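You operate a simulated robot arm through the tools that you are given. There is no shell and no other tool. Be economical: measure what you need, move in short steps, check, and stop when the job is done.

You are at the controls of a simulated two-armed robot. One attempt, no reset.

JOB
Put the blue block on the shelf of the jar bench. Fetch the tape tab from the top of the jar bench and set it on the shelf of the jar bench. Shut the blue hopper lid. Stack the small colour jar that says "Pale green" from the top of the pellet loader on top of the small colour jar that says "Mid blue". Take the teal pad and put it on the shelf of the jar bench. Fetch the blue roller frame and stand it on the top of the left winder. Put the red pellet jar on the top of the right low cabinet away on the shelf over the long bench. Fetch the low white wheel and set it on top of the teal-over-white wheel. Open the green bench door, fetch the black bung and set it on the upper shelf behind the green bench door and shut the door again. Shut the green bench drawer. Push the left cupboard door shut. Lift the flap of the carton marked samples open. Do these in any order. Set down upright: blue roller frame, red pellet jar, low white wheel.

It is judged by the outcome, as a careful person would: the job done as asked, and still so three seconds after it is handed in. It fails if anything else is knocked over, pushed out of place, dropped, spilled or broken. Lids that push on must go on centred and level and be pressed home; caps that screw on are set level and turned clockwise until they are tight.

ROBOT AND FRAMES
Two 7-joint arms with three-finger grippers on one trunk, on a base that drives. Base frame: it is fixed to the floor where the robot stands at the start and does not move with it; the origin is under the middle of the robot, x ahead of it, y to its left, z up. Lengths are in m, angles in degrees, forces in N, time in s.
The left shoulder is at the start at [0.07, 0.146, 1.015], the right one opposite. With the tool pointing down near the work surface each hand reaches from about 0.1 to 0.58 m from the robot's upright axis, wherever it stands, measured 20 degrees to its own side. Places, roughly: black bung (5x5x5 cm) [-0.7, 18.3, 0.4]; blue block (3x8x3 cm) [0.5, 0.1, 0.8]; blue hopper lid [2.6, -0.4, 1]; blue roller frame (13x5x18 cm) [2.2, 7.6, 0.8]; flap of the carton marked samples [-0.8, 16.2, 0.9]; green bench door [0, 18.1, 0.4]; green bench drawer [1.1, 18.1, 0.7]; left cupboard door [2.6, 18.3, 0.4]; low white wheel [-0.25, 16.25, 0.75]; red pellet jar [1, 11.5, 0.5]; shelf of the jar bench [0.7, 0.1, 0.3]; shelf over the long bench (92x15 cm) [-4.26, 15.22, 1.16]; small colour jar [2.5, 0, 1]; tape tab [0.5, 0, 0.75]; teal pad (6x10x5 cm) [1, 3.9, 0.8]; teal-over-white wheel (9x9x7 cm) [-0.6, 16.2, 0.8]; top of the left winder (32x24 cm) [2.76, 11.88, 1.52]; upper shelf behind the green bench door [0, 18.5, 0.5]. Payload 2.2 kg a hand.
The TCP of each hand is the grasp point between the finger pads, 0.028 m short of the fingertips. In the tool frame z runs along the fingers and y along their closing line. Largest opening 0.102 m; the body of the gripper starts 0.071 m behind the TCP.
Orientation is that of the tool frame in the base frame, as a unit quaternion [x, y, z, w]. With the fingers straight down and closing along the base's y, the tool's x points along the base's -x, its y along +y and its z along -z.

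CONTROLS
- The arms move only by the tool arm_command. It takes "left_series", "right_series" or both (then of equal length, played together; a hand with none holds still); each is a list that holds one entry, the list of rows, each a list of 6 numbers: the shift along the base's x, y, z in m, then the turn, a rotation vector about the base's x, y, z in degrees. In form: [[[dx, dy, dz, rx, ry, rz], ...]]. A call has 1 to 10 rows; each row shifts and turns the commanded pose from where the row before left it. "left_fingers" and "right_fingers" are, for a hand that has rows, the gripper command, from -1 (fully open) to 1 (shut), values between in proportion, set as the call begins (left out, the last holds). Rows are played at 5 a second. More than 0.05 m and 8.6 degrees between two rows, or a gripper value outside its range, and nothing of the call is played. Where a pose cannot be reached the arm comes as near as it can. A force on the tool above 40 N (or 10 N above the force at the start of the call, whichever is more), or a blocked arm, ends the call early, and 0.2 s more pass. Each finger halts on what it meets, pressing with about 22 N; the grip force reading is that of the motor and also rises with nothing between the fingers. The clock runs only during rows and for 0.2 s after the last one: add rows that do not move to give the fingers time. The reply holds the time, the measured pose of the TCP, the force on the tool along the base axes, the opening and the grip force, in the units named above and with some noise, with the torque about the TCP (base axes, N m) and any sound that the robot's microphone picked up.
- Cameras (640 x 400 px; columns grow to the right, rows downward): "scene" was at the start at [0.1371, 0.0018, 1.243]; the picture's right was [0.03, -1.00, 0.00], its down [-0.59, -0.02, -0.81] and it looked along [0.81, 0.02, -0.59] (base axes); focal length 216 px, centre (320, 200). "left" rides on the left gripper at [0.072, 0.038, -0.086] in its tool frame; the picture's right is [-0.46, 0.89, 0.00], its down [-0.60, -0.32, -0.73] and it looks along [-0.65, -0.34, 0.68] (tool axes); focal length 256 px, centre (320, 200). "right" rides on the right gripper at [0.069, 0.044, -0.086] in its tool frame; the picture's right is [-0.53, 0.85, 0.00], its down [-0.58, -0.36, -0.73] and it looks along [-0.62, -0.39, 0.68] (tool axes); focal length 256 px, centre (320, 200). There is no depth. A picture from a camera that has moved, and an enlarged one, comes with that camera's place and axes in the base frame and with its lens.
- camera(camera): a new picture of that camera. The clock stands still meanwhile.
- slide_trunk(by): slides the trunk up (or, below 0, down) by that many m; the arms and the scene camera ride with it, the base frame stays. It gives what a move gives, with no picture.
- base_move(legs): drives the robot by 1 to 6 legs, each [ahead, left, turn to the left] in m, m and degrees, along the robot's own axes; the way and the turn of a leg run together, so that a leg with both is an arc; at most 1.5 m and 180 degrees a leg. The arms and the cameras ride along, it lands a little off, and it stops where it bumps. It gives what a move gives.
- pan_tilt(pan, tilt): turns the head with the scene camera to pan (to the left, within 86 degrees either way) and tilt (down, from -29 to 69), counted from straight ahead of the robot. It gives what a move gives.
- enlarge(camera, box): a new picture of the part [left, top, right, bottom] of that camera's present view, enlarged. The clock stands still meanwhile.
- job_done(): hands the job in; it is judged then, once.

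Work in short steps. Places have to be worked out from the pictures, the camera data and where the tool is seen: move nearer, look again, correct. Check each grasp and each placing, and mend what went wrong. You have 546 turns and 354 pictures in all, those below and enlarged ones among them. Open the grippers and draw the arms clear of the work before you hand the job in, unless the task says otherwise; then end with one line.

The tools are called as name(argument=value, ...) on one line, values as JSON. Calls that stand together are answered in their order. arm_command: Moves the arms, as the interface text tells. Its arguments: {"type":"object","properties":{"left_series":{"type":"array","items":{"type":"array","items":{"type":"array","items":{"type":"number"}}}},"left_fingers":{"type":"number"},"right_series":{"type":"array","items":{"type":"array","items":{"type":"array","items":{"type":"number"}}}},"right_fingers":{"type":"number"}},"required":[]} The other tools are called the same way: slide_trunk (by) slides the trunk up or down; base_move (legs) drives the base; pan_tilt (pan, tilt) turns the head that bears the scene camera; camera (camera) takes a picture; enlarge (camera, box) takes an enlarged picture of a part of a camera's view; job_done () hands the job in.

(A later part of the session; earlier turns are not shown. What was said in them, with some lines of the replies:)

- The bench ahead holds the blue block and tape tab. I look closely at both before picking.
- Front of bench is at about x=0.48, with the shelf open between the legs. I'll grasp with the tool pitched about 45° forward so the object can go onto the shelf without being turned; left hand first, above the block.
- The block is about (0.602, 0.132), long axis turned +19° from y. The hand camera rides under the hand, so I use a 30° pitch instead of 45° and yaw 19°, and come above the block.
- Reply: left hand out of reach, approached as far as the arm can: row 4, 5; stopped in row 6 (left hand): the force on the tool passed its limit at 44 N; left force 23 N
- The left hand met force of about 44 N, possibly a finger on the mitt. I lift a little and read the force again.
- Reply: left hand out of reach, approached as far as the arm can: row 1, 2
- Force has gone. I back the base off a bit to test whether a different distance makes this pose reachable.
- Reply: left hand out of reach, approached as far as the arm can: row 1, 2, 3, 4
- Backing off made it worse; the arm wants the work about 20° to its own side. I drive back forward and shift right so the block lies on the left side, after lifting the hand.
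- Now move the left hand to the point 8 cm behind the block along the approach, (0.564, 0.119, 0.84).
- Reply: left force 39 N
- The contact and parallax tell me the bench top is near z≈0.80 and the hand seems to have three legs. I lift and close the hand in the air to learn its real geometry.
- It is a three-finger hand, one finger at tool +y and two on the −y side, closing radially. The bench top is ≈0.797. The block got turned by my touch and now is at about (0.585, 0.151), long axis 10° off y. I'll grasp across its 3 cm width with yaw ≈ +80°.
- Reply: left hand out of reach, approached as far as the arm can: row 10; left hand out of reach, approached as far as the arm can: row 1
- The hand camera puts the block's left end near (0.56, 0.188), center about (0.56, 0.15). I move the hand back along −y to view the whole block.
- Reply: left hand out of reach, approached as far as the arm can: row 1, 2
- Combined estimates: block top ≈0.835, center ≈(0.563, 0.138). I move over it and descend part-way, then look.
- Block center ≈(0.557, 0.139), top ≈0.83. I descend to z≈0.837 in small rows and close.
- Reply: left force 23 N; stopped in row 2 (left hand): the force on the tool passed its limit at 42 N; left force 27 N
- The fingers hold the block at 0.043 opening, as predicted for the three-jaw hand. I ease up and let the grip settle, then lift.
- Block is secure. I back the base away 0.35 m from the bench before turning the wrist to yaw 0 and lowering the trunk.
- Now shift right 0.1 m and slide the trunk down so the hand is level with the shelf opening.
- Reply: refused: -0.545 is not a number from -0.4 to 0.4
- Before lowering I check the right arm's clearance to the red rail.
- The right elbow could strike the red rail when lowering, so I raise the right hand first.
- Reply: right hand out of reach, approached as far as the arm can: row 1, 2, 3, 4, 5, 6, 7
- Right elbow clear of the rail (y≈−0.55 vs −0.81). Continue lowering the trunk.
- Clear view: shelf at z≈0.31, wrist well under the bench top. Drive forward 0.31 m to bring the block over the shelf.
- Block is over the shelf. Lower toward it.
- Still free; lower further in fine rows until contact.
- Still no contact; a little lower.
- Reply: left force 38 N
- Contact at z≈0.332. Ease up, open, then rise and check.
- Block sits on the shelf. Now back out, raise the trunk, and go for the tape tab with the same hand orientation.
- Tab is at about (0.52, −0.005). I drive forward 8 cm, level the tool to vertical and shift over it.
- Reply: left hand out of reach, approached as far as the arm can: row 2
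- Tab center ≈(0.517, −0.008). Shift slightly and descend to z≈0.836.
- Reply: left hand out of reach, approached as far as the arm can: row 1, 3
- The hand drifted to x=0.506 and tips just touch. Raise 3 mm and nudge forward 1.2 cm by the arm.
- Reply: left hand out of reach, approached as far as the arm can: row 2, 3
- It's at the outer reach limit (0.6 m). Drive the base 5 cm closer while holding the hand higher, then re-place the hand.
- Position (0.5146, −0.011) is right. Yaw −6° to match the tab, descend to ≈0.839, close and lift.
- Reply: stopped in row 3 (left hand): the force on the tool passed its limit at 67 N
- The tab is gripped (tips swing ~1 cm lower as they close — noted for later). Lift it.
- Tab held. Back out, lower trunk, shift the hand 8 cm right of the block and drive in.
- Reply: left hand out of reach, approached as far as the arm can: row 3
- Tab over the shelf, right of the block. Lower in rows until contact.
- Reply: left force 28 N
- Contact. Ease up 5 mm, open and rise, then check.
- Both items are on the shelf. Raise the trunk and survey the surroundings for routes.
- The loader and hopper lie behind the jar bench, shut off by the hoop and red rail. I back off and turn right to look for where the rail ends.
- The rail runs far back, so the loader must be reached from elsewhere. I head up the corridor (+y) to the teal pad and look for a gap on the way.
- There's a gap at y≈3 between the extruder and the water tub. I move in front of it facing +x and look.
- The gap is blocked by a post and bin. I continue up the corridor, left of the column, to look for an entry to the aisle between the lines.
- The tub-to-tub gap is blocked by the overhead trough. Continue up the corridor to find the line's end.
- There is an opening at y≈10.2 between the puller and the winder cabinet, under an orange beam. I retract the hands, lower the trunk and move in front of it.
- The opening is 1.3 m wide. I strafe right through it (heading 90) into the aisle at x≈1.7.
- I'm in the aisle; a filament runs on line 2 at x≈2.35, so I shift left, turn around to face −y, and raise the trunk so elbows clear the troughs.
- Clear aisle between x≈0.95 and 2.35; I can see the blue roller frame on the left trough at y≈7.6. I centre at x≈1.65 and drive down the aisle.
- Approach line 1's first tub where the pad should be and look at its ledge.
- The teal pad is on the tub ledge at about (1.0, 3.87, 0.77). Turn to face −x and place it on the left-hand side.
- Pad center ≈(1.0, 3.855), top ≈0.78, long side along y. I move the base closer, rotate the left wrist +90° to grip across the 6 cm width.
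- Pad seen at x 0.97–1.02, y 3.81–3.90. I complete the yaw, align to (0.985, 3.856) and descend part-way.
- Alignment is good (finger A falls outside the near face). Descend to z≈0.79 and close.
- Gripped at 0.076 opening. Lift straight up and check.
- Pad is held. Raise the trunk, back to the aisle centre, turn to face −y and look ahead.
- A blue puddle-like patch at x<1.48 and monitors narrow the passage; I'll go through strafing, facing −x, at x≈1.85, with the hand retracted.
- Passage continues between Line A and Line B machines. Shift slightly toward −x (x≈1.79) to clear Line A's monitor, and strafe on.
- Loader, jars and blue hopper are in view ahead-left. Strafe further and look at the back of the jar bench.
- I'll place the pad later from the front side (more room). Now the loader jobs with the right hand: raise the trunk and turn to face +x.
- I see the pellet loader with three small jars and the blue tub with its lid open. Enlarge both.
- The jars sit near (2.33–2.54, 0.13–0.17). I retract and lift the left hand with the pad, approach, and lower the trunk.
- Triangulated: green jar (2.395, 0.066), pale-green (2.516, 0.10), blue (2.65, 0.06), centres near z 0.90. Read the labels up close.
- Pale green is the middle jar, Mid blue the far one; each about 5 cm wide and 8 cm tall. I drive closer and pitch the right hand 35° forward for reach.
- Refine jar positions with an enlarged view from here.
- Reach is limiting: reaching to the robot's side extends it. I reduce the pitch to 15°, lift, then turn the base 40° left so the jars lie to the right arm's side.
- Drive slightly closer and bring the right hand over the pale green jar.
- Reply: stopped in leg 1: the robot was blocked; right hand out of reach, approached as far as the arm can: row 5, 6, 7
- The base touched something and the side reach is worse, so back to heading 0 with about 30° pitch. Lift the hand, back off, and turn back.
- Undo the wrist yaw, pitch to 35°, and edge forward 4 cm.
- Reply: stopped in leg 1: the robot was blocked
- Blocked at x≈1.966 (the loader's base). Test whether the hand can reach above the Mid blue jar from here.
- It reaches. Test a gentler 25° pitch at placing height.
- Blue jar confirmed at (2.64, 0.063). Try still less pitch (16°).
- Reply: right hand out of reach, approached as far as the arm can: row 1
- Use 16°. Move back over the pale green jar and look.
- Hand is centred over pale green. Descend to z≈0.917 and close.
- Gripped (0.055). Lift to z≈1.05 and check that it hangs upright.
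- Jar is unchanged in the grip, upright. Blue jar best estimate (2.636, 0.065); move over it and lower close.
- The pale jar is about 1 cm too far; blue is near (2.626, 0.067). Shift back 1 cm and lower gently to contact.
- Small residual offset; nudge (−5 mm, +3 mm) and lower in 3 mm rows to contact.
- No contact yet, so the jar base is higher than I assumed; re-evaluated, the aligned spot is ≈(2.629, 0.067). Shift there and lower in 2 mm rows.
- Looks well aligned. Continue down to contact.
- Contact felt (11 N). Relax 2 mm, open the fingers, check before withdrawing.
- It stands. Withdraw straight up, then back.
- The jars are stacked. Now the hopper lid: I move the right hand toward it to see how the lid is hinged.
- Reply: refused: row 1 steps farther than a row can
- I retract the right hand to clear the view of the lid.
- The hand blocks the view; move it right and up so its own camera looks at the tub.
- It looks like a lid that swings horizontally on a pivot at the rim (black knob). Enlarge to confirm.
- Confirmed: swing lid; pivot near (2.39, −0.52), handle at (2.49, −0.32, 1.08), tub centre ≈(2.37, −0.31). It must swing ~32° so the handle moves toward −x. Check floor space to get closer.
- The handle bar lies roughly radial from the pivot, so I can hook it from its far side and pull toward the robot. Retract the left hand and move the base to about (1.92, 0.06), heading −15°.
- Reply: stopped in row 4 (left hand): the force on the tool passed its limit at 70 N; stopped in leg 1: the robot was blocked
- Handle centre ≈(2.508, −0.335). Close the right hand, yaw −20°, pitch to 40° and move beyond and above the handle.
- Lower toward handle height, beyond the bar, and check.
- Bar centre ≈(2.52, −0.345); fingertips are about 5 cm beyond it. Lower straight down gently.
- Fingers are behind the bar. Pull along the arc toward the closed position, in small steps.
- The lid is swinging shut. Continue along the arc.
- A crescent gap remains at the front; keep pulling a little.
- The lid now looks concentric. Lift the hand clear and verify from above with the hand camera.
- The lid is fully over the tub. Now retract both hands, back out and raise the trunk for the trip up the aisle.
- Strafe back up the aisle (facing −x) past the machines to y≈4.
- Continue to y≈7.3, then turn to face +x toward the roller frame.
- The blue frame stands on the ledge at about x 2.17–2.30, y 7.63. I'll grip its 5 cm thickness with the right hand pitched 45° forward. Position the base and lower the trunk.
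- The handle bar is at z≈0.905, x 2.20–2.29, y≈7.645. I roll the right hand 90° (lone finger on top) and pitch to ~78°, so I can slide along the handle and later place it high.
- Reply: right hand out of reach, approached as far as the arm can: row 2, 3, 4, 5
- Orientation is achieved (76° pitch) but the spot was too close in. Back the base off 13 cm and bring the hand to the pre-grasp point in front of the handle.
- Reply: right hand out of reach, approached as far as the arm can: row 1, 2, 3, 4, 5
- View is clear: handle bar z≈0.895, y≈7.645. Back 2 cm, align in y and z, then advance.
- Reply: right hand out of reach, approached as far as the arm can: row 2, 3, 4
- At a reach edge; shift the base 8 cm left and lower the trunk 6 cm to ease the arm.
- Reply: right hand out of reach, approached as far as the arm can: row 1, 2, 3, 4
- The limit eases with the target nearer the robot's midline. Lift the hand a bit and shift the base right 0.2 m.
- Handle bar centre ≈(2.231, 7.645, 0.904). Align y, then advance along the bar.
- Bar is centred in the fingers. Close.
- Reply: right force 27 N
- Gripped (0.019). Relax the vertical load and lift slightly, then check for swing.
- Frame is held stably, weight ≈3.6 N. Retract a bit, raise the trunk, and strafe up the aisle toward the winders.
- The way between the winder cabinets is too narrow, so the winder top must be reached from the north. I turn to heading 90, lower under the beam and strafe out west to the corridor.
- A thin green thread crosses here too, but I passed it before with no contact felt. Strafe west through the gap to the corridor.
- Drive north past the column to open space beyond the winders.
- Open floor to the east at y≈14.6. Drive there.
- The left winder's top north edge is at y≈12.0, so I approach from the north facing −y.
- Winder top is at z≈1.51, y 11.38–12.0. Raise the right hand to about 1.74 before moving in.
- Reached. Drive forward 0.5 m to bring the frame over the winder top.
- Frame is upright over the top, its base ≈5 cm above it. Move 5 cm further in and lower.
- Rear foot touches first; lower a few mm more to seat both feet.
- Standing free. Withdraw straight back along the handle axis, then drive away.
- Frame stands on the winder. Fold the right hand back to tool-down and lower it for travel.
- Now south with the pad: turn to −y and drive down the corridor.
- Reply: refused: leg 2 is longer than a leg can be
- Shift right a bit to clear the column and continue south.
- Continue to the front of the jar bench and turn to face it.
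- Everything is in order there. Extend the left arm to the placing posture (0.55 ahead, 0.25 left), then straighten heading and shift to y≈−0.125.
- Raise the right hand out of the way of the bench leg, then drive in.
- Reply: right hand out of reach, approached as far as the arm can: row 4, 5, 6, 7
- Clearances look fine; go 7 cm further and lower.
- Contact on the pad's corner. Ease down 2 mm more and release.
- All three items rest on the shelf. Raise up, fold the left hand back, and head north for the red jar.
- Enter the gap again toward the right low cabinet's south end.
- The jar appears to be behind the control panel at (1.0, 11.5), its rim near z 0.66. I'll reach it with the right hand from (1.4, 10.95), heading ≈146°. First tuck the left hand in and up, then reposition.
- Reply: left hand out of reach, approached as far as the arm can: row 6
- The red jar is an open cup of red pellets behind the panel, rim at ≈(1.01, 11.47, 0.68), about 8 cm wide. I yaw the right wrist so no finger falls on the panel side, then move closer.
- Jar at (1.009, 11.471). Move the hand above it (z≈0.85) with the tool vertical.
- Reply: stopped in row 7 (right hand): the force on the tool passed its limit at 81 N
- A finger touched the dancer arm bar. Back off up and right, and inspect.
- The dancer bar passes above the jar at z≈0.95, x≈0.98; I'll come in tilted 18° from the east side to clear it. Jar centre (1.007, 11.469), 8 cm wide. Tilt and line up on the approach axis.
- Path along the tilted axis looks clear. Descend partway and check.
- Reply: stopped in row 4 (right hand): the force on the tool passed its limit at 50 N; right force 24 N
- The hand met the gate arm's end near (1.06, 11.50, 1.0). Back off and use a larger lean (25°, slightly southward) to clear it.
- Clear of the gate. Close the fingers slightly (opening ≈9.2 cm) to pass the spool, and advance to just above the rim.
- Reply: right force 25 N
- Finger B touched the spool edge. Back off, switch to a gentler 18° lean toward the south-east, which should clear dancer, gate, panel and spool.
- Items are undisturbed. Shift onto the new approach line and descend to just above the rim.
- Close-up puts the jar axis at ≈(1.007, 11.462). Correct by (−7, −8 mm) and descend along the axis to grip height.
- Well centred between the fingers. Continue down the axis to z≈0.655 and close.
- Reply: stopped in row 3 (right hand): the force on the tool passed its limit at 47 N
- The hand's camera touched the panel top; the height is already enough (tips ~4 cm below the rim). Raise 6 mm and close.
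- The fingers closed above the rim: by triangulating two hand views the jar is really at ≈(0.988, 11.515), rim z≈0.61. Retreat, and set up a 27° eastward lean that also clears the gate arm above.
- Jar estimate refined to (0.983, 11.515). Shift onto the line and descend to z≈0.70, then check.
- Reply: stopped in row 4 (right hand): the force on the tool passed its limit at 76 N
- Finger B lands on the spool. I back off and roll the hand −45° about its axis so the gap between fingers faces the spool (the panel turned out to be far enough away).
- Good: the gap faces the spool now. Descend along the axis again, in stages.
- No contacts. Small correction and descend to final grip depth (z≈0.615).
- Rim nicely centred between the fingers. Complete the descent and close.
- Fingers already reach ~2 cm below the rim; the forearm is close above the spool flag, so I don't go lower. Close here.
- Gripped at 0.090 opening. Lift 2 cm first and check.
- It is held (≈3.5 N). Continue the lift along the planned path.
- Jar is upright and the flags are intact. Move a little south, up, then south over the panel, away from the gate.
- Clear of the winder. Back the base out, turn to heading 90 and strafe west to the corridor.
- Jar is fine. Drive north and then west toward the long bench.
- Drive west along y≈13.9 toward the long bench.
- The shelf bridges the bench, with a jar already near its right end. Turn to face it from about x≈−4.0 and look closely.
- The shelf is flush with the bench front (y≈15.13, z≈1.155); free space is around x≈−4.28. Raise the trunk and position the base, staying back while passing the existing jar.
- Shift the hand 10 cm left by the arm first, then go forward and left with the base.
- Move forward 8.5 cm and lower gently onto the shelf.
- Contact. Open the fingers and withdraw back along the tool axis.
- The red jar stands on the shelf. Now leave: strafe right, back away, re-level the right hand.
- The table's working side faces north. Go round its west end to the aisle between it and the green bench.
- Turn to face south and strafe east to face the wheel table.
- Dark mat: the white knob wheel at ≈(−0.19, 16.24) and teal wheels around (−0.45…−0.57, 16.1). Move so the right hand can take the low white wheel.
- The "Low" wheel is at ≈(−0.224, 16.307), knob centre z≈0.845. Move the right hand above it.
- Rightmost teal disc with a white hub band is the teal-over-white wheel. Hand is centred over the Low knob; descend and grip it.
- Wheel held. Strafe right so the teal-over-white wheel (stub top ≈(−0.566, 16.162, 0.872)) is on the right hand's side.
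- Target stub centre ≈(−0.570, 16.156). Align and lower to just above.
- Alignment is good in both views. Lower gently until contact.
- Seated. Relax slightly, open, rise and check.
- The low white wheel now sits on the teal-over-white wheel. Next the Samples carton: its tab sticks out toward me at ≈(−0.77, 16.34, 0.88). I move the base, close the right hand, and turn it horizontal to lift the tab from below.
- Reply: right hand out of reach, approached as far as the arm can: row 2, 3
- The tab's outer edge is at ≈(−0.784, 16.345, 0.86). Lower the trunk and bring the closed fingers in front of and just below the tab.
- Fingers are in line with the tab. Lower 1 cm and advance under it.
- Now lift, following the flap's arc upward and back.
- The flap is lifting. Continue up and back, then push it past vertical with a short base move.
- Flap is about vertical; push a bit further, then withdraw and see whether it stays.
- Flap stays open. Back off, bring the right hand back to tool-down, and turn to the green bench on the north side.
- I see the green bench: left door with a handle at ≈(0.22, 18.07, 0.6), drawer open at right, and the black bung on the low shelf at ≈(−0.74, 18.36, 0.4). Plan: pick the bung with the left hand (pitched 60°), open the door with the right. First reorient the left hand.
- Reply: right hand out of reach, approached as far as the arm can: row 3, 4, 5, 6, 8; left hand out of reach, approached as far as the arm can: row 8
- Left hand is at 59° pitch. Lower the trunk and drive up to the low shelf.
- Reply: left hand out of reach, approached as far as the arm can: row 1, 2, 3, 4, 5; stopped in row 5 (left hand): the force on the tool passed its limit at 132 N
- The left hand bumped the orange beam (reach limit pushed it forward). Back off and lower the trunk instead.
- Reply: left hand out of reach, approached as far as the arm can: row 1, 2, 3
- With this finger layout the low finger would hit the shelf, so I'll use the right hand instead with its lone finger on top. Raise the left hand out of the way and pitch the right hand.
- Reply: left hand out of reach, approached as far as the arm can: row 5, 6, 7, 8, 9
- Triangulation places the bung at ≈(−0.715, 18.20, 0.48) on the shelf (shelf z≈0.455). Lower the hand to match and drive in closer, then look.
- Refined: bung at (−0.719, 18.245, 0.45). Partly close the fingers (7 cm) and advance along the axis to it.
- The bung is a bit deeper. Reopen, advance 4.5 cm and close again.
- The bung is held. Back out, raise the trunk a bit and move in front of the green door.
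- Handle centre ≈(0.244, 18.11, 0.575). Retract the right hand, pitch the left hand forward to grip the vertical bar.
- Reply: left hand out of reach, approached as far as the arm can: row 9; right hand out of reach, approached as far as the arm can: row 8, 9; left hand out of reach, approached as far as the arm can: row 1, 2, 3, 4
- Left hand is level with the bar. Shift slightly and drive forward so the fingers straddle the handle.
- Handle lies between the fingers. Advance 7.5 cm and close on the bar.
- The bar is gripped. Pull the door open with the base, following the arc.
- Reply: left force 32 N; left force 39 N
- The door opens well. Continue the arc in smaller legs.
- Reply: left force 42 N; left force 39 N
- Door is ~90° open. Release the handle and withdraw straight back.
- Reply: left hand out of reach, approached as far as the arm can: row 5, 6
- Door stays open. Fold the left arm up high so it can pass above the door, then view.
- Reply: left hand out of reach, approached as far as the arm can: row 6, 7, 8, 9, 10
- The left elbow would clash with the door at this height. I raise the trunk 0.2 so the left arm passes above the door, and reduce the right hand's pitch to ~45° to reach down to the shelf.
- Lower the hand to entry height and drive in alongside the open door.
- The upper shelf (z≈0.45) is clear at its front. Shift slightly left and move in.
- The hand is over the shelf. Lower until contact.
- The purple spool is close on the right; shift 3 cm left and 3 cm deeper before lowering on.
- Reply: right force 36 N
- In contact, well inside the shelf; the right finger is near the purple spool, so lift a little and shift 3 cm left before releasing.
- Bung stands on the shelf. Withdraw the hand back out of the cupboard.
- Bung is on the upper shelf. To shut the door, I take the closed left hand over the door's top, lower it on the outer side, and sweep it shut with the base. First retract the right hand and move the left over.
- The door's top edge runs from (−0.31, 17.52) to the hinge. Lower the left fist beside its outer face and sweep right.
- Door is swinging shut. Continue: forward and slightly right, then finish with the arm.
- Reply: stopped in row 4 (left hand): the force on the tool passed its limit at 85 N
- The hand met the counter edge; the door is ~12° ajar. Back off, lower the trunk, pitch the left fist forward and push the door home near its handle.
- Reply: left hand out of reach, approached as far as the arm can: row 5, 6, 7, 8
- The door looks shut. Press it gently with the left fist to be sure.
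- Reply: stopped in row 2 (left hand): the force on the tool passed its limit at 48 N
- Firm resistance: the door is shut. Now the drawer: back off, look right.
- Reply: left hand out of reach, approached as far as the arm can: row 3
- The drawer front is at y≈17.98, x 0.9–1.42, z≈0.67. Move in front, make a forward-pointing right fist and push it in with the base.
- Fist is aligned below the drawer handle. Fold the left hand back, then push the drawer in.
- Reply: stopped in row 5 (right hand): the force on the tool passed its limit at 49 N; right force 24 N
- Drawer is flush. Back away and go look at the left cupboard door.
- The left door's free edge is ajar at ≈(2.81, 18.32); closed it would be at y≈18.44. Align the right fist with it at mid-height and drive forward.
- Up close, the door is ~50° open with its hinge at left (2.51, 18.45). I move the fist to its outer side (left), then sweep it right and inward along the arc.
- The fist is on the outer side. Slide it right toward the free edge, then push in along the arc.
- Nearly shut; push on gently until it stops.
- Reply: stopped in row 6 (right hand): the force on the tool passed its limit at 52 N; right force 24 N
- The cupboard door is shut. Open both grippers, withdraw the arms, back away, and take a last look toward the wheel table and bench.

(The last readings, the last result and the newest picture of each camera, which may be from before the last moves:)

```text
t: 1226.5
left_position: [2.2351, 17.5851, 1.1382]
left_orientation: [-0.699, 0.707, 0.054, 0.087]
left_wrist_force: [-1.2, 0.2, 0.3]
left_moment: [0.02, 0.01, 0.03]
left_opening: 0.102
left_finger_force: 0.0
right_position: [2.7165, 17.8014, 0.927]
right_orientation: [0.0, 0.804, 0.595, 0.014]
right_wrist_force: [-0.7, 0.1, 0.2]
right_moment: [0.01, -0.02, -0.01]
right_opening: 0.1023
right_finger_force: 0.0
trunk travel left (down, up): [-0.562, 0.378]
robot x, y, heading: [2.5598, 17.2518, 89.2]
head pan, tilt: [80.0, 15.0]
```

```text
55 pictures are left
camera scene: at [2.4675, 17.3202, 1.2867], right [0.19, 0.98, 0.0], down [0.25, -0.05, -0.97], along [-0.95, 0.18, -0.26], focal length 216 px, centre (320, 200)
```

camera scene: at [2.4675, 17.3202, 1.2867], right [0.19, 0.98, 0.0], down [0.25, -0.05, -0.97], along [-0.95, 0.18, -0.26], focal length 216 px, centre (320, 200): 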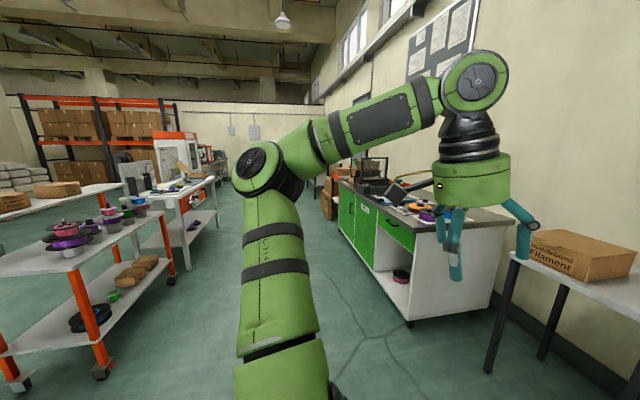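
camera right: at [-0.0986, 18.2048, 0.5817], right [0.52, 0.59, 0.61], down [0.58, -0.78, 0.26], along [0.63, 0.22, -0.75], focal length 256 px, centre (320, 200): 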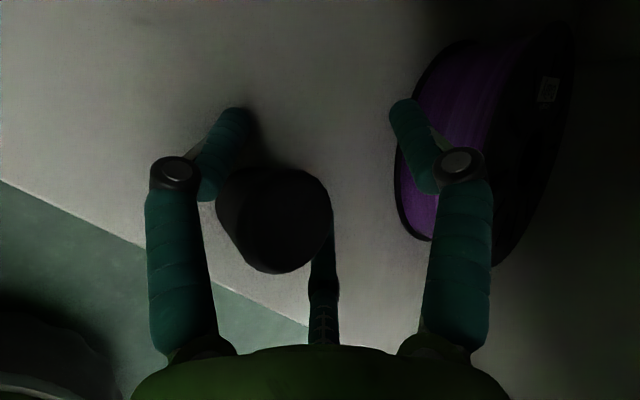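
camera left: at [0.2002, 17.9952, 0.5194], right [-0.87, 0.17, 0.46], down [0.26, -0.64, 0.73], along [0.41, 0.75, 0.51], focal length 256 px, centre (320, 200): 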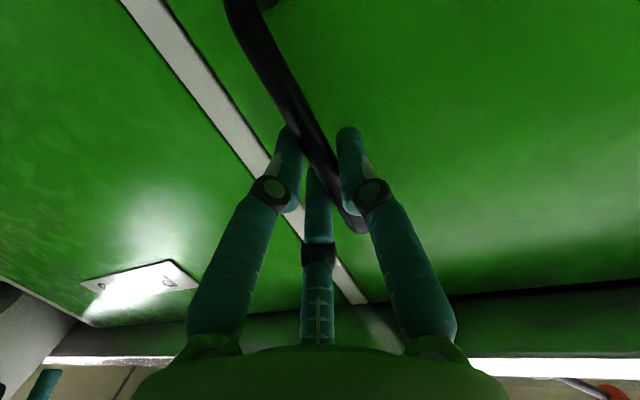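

enlarge(camera="scene", box=[110, 130, 240, 230])

enlarge(camera="scene", box=[310, 150, 440, 300])

```text
4.00 times, centred on (175, 180) of scene
camera zoom: at [2.4675, 17.3202, 1.2867], right [0.19, 0.98, 0.0], down [0.25, -0.05, -0.97], along [-0.95, 0.18, -0.26], focal length 862 px, centre (900, 280)
```

zoom: 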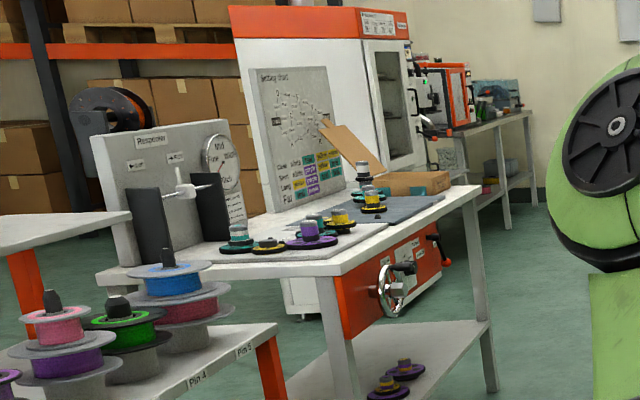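

```text
2.67 times, centred on (375, 225) of scene
camera zoom: at [2.4675, 17.3202, 1.2867], right [0.19, 0.98, 0.0], down [0.25, -0.05, -0.97], along [-0.95, 0.18, -0.26], focal length 575 px, centre (173, 133)
```

zoom: 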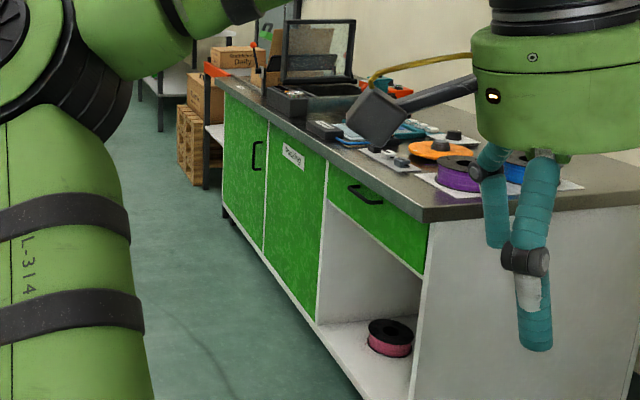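

The carton flap leans open, the wheels are stacked, and the green bench's doors and drawer are shut. The grippers are open and the arms are clear, so I'm handing in.

job_done()

```text
The job is handed in.
```

I finished all twelve tasks and handed the job in; no result came back with it. By my last pictures everything was in place, and the roller frame, red pellet jar and low white wheel were standing upright. Along the way the hands touched or bumped a few fixtures (the mitt tray, dancer arm, gate, spool and counter edge), and the base bumped the loader. Nothing looked displaced afterwards except the blue block, which my first touch turned before I picked it up.
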